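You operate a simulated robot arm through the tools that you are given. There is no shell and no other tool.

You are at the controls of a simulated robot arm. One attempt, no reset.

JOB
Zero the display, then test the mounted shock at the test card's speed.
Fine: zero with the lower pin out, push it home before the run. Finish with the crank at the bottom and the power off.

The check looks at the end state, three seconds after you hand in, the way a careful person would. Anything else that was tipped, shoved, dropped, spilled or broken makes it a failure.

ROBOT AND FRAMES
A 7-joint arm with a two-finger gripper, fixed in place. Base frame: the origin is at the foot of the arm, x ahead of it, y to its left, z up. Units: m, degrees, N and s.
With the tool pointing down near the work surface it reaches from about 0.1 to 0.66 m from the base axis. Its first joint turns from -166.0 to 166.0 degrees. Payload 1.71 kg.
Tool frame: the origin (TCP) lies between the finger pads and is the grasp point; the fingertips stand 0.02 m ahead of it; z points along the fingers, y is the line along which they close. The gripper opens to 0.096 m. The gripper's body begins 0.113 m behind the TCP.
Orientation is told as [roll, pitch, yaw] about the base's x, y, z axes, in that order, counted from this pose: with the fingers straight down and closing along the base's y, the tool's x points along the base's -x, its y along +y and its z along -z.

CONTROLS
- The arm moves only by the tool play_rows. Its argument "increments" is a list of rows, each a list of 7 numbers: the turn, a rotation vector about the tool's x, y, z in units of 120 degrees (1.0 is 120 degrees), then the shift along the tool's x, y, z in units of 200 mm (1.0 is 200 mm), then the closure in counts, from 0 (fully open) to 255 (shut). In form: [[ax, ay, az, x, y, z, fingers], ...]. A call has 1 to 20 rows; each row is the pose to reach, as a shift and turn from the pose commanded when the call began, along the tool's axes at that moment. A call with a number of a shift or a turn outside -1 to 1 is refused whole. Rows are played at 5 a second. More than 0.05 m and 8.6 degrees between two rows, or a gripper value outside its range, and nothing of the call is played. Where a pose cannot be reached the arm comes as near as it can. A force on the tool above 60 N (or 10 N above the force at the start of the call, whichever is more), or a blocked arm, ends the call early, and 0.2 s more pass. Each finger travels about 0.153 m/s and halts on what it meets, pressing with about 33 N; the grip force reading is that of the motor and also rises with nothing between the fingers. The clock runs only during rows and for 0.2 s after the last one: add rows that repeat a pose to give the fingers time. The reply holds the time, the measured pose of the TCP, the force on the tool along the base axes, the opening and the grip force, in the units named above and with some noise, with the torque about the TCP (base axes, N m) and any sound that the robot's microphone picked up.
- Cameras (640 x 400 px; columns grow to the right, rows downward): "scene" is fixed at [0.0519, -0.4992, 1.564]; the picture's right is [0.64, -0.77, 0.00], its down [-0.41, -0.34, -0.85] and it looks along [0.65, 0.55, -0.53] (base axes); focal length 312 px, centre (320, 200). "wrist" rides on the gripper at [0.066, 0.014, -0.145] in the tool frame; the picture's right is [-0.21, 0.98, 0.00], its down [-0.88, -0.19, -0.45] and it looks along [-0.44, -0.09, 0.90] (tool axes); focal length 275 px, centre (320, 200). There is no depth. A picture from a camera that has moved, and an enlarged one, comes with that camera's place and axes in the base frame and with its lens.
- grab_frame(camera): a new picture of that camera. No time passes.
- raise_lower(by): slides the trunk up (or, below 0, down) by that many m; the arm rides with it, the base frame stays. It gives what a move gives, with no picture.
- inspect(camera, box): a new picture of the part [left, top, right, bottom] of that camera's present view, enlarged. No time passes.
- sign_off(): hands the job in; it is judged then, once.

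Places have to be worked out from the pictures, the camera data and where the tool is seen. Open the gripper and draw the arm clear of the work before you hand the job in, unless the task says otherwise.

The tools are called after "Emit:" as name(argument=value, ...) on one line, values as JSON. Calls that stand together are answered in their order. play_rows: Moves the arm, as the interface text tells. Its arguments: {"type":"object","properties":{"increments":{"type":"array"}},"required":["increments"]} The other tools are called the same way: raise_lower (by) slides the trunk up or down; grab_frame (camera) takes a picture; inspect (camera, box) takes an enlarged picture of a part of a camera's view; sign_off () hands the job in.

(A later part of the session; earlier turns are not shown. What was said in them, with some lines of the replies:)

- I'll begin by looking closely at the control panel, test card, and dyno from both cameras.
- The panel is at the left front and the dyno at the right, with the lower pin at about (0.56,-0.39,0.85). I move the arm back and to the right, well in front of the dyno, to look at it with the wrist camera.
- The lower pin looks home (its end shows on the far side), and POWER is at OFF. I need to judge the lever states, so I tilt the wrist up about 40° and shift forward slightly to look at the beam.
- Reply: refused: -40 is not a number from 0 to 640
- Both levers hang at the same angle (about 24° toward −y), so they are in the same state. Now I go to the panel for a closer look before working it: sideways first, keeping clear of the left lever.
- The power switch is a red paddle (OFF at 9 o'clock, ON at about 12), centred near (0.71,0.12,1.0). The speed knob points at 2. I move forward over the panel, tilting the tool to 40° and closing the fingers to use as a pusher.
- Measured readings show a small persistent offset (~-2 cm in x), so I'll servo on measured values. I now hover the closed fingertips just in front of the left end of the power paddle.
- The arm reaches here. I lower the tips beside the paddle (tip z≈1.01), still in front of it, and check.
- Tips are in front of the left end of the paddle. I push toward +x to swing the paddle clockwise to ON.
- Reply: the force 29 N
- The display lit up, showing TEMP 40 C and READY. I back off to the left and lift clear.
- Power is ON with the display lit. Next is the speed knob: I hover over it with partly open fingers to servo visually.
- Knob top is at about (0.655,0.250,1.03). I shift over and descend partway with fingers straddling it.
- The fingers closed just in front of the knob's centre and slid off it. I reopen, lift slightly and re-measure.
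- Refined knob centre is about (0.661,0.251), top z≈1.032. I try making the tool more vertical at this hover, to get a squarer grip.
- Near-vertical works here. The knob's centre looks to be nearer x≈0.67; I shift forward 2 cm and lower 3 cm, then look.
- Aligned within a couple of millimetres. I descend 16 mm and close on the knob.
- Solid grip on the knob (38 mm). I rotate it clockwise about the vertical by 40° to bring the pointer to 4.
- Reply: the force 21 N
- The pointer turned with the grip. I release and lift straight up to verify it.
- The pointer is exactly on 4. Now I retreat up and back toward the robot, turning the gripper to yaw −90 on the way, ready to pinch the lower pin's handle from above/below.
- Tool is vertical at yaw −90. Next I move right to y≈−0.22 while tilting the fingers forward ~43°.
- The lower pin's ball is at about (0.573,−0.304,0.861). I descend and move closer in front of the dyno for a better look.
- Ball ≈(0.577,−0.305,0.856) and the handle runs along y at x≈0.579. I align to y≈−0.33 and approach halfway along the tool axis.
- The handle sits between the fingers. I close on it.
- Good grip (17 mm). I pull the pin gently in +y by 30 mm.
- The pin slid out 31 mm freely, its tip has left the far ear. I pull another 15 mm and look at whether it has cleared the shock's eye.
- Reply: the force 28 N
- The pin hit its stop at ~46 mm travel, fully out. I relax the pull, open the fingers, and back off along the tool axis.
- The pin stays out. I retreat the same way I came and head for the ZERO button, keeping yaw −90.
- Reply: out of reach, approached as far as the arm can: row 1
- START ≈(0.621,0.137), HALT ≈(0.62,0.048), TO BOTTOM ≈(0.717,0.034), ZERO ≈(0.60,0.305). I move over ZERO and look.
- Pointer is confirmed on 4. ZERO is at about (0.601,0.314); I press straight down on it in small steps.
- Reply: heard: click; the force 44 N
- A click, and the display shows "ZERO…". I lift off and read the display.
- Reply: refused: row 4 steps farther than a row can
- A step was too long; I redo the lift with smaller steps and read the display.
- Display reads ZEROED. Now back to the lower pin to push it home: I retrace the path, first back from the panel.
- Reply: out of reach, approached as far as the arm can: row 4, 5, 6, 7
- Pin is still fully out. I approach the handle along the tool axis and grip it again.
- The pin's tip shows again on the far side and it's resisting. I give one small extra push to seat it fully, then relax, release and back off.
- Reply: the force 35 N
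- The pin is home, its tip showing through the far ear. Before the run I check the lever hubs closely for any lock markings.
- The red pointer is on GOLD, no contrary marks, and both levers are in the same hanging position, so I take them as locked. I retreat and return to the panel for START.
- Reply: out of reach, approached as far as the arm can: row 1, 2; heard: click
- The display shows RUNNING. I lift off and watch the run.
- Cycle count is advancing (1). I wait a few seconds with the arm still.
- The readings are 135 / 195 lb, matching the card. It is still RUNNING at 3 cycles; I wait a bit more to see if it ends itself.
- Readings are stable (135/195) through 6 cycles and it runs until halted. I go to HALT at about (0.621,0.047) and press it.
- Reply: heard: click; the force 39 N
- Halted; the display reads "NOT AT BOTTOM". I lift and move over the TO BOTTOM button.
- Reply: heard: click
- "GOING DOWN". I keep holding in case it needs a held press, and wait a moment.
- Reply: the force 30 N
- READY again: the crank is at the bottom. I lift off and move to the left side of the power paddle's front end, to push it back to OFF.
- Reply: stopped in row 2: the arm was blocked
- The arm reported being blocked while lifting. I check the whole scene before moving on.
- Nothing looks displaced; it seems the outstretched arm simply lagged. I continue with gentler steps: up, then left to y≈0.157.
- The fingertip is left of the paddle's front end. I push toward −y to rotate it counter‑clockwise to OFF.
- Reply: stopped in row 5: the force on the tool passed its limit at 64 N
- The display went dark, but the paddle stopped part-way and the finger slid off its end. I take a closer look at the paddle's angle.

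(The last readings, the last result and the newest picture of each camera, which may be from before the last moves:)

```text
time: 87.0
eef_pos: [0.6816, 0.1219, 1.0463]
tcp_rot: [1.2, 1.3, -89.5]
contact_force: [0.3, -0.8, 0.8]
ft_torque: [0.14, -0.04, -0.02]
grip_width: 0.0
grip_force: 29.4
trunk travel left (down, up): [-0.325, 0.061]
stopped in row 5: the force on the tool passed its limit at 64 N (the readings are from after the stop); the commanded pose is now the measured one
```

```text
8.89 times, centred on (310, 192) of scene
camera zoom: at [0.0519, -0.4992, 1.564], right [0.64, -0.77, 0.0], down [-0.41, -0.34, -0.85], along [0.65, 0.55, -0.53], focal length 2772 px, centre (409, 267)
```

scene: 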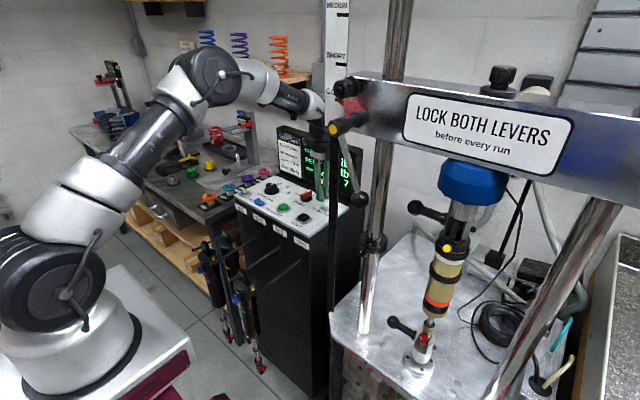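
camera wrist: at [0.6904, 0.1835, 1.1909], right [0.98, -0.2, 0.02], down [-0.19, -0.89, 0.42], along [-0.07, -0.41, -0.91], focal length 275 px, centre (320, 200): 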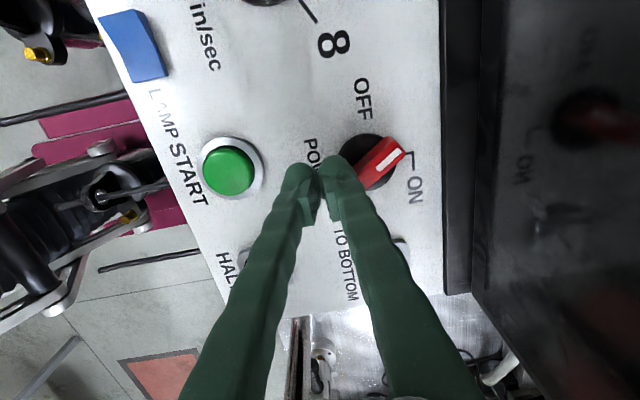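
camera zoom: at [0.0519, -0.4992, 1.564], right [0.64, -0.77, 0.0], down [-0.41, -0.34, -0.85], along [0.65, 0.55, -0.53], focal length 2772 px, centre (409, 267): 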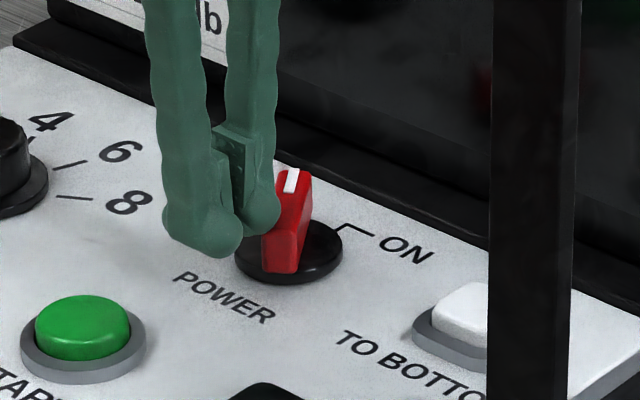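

The paddle is at about 29° from ON toward OFF. I reposition the fingertip on the left side of its front end, higher lever arm, then sweep it slowly along the arc.

Emit:
play_rows(increments=[[0, 0, 0, 0.03, 0, -0.02, 255], [0, 0, 0, 0.055, 0.03, -0.02, 255], [0, 0, 0, 0.055, 0.042, 0.03, 255], [0, 0, 0, 0.055, 0.042, 0.085, 255], [0, 0, 0, 0.055, 0.042, 0.085, 255]])

Emit:
inspect(camera="wrist", box=[280, 80, 460, 240])

Emit:
inspect(camera="scene", box=[285, 170, 335, 215])

```text
time: 88.2
eef_pos: [0.692, 0.137, 1.0266]
tcp_rot: [1.2, 1.4, -89.4]
contact_force: [0.4, -3.2, 16.7]
ft_torque: [-0.14, -0.13, -0.05]
grip_width: 0.0
grip_force: 29.4
trunk travel left (down, up): [-0.325, 0.061]
```

```text
2.50 times, centred on (370, 160) of wrist
camera zoom: at [0.7014, 0.1994, 1.1724], right [0.98, -0.2, 0.02], down [-0.18, -0.89, 0.42], along [-0.07, -0.42, -0.91], focal length 688 px, centre (195, 300)
```

zoom: 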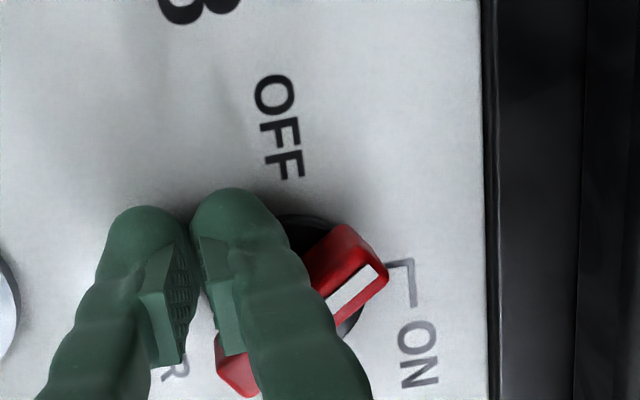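

```text
8.89 times, centred on (310, 192) of scene
camera zoom: at [0.0519, -0.4992, 1.564], right [0.64, -0.77, 0.0], down [-0.41, -0.34, -0.85], along [0.65, 0.55, -0.53], focal length 2772 px, centre (409, 267)
```

zoom: 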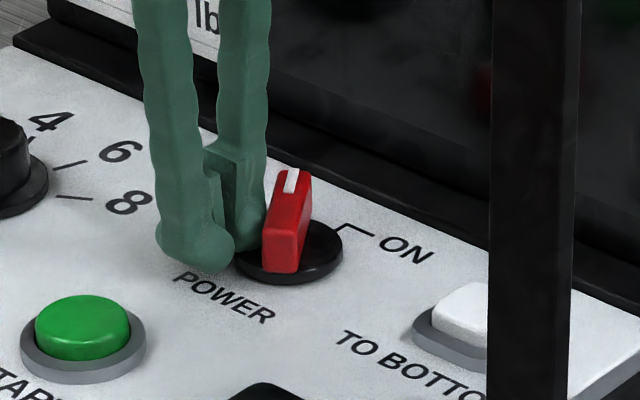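

The tip is touching the switch's base disc, so I raise ~8 mm and sweep slowly along the arc.

Emit:
play_rows(increments=[[0, 0, 0, 0, 0, -0.04, 255], [0, 0, 0, -0.035, -0.005, -0.04, 255], [0, 0, 0, -0.06, 0, -0.04, 255], [0, 0, 0, -0.082, 0.004, -0.04, 255], [0, 0, 0, -0.1, 0.006, -0.04, 255], [0, 0, 0, -0.122, 0.009, -0.04, 255], [0, 0, 0, -0.143, 0.02, -0.04, 255], [0, 0, 0, -0.165, 0.035, -0.04, 255], [0, 0, 0, -0.18, 0.05, -0.04, 255], [0, 0, 0, -0.18, 0.05, -0.04, 255]])

Emit:
inspect(camera="wrist", box=[280, 80, 460, 240])

Emit:
inspect(camera="scene", box=[285, 170, 335, 215])

```text
time: 90.4
eef_pos: [0.6909, 0.1, 1.0355]
tcp_rot: [1.0, 1.0, -89.5]
contact_force: [-27.3, 12.8, 0.2]
ft_torque: [0.07, 0.31, 0.2]
grip_width: 0.0
grip_force: 29.1
trunk travel left (down, up): [-0.325, 0.061]
```

```text
2.50 times, centred on (370, 160) of wrist
camera zoom: at [0.7003, 0.1638, 1.1813], right [0.98, -0.2, 0.01], down [-0.18, -0.89, 0.43], along [-0.07, -0.42, -0.9], focal length 688 px, centre (195, 300)
```

zoom: 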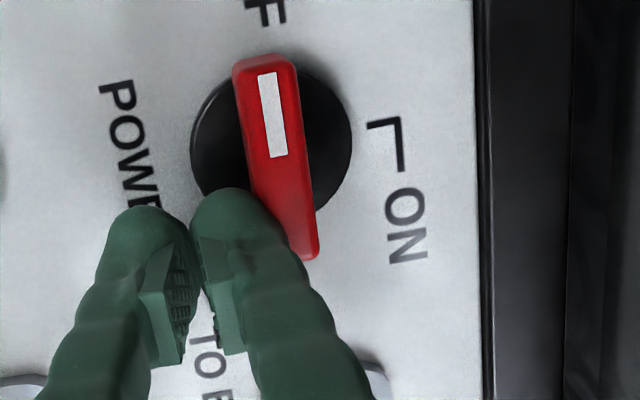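

```text
8.89 times, centred on (310, 192) of scene
camera zoom: at [0.0519, -0.4992, 1.564], right [0.64, -0.77, 0.0], down [-0.41, -0.34, -0.85], along [0.65, 0.55, -0.53], focal length 2772 px, centre (409, 267)
```

zoom: 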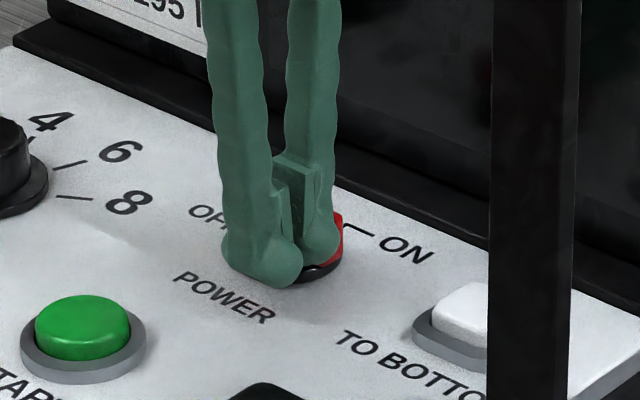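

The paddle now points squarely at OFF, against its stop. I back away, lift clear, and draw the arm back.

Emit:
play_rows(increments=[[0, 0, 0, 0, -0.08, 0, 255], [0, 0, 0, 0, -0.1, -0.1, 255], [0, 0, 0, 0, -0.1, -0.25, 255], [0, 0, 0, 0, -0.2, -0.4, 255], [0, 0, 0, 0, -0.4, -0.5, 200], [0, 0, 0, 0, -0.6, -0.55, 120], [0, 0, 0, 0, -0.8, -0.6, 0], [0, 0, 0, 0, -0.95, -0.65, 0], [0, 0, 0, 0, -0.95, -0.65, 0]])

Emit:
grab_frame(camera="scene")

Emit:
grab_frame(camera="wrist")

Emit:
inspect(camera="scene", box=[230, 120, 370, 250])

Emit:
inspect(camera="scene", box=[370, 180, 520, 400])

```text
time: 92.4
eef_pos: [0.5072, 0.0963, 1.1566]
tcp_rot: [0.9, 1.3, -89.4]
contact_force: [-0.1, -0.1, 0.3]
ft_torque: [0.03, 0.01, 0.01]
grip_width: 0.096
grip_force: 0.0
trunk travel left (down, up): [-0.325, 0.061]
```

```text
taken
```

scene: 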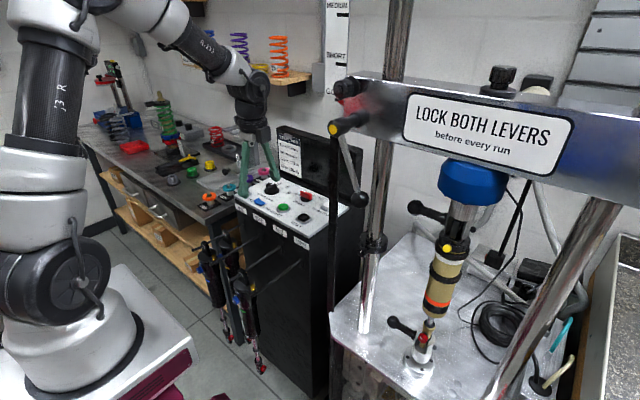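

```text
taken
camera wrist: at [0.5177, 0.1588, 1.3021], right [0.98, -0.2, 0.01], down [-0.18, -0.89, 0.42], along [-0.07, -0.42, -0.91], focal length 275 px, centre (320, 200)
```

wrist: 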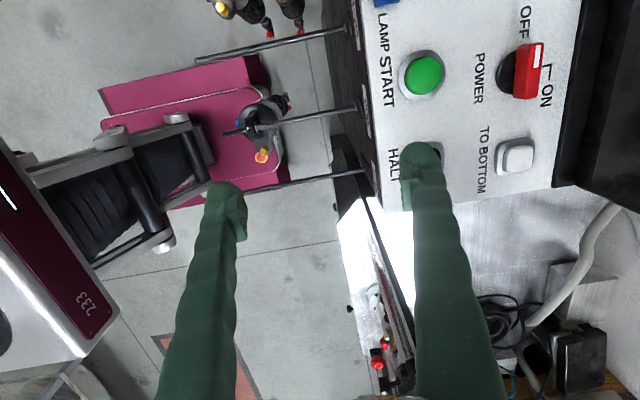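

```text
3.08 times, centred on (300, 185) of scene
camera zoom: at [0.0519, -0.4992, 1.564], right [0.64, -0.77, 0.0], down [-0.41, -0.34, -0.85], along [0.65, 0.55, -0.53], focal length 960 px, centre (382, 246)
```

zoom: 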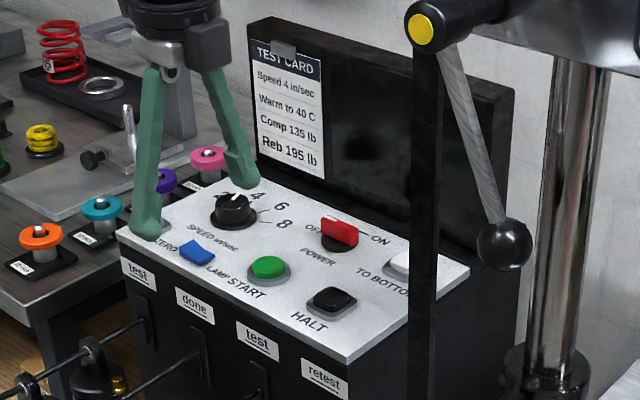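

```text
1.82 times, centred on (445, 290) of scene
camera zoom: at [0.0519, -0.4992, 1.564], right [0.64, -0.77, 0.0], down [-0.41, -0.34, -0.85], along [0.65, 0.55, -0.53], focal length 567 px, centre (93, 36)
```

zoom: 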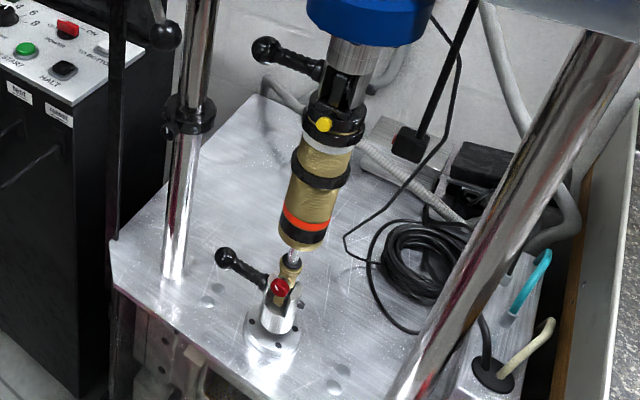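

Power is OFF, display dark. I compare the clevis height with the earlier pictures, using the same crop, to confirm the crank is at the bottom and the pin home.

Emit:
inspect(camera="scene", box=[390, 290, 460, 390])

Emit:
inspect(camera="scene", box=[380, 180, 520, 390])

```text
4.00 times, centred on (425, 340) of scene
camera zoom: at [0.0519, -0.4992, 1.564], right [0.64, -0.77, 0.0], down [-0.41, -0.34, -0.85], along [0.65, 0.55, -0.53], focal length 1247 px, centre (-100, -360)
```

zoom: 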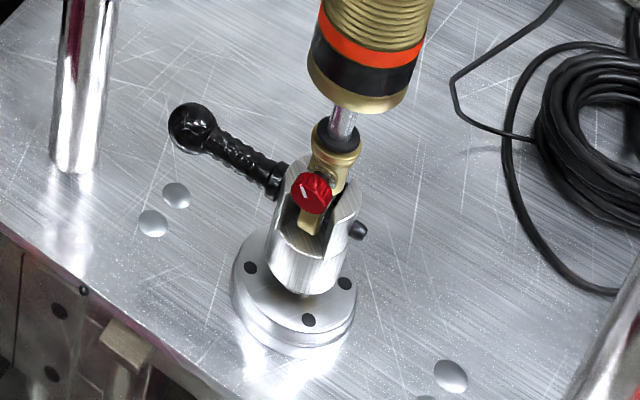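

```text
1.90 times, centred on (450, 285) of scene
camera zoom: at [0.0519, -0.4992, 1.564], right [0.64, -0.77, 0.0], down [-0.41, -0.34, -0.85], along [0.65, 0.55, -0.53], focal length 594 px, centre (72, 38)
```

zoom: 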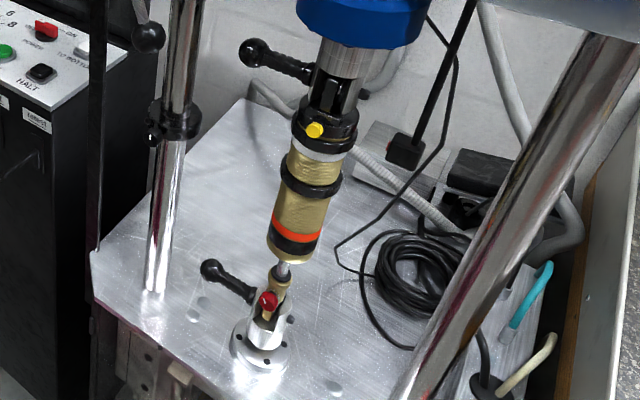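

The clevis is back at its initial (bottom) position, pin home, levers unchanged, speed at 4, power off. I draw the arm further back and up before handing in.

Emit:
play_rows(increments=[[0, 0, 0, -0.03, -0.1, -0.12, 0], [0, 0, 0, -0.06, -0.2, -0.24, 0], [0, 0, 0, -0.1, -0.3, -0.36, 0], [0, 0, 0, -0.13, -0.4, -0.48, 0], [0, 0, 0, -0.15, -0.45, -0.55, 0], [0, 0, 0, -0.15, -0.45, -0.55, 0]])

Emit:
grab_frame(camera="scene")

Emit:
inspect(camera="scene", box=[230, 120, 370, 250])

```text
time: 93.8
eef_pos: [0.4158, 0.0644, 1.2643]
tcp_rot: [1.0, 1.1, -89.3]
contact_force: [0.0, 0.3, 0.1]
ft_torque: [-0.01, 0.04, 0.0]
grip_width: 0.0959
grip_force: 0.0
trunk travel left (down, up): [-0.325, 0.061]
```

```text
taken
```

scene: 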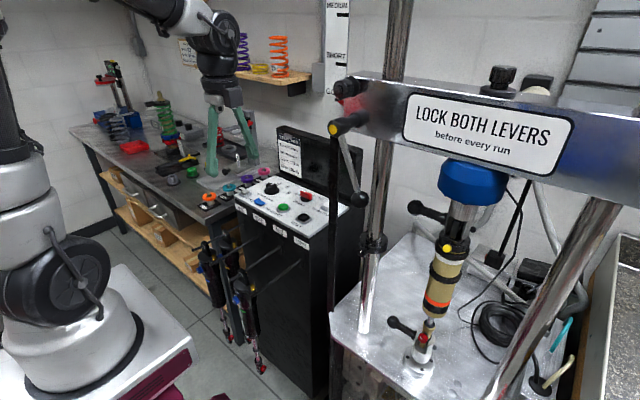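

```text
3.08 times, centred on (300, 185) of scene
camera zoom: at [0.0519, -0.4992, 1.564], right [0.64, -0.77, 0.0], down [-0.41, -0.34, -0.85], along [0.65, 0.55, -0.53], focal length 960 px, centre (382, 246)
```

zoom: 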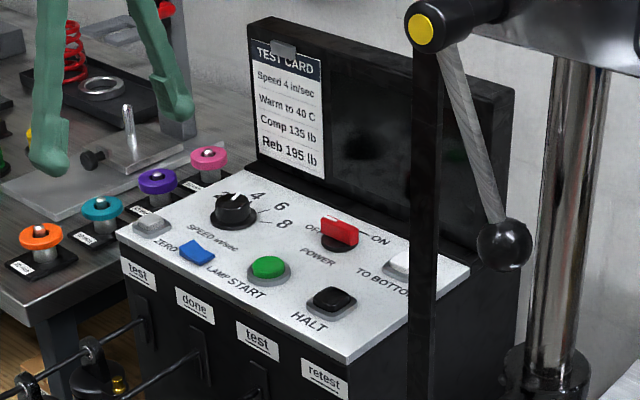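

Everything is in its final state: zeroed, tested at 4 in/s (135/195 lb at 40 °C), crank at the bottom, pin home, power off, and the arm clear with its gripper open. I hand in.

Emit:
sign_off()

```text
The job is handed in.
```

The shock was tested at the card's speed of 4 in/sec and read 135 lb compression and 195 lb rebound, both matching the card.

- **Zero:** I pulled the lower pin out to its stop, and the display read ZEROED after I pressed ZERO. I then pushed the pin home; its tip shows through the far side again.
- **Run:** The display showed 40 °C throughout, as the card asks. The machine runs until it is stopped, so I pressed HALT once the readings were steady; the counter ended at 7.
- **End state:** After TO BOTTOM the display went from NOT AT BOTTOM to READY. The power switch is at OFF, and the arm is clear with the gripper open.

- **Locking levers:** I did not move or test the two locking levers. Both hung at the same angle with no lock markings, so I took them as locked. The right one also looked out of the arm's reach.
- **Arm stops:** The arm stopped itself twice. Lifting off TO BOTTOM, it reported being blocked. Turning the power off, the fingertip slipped off the switch at 64 N, and I finished the turn on a second push. Nothing looked moved or damaged afterward.
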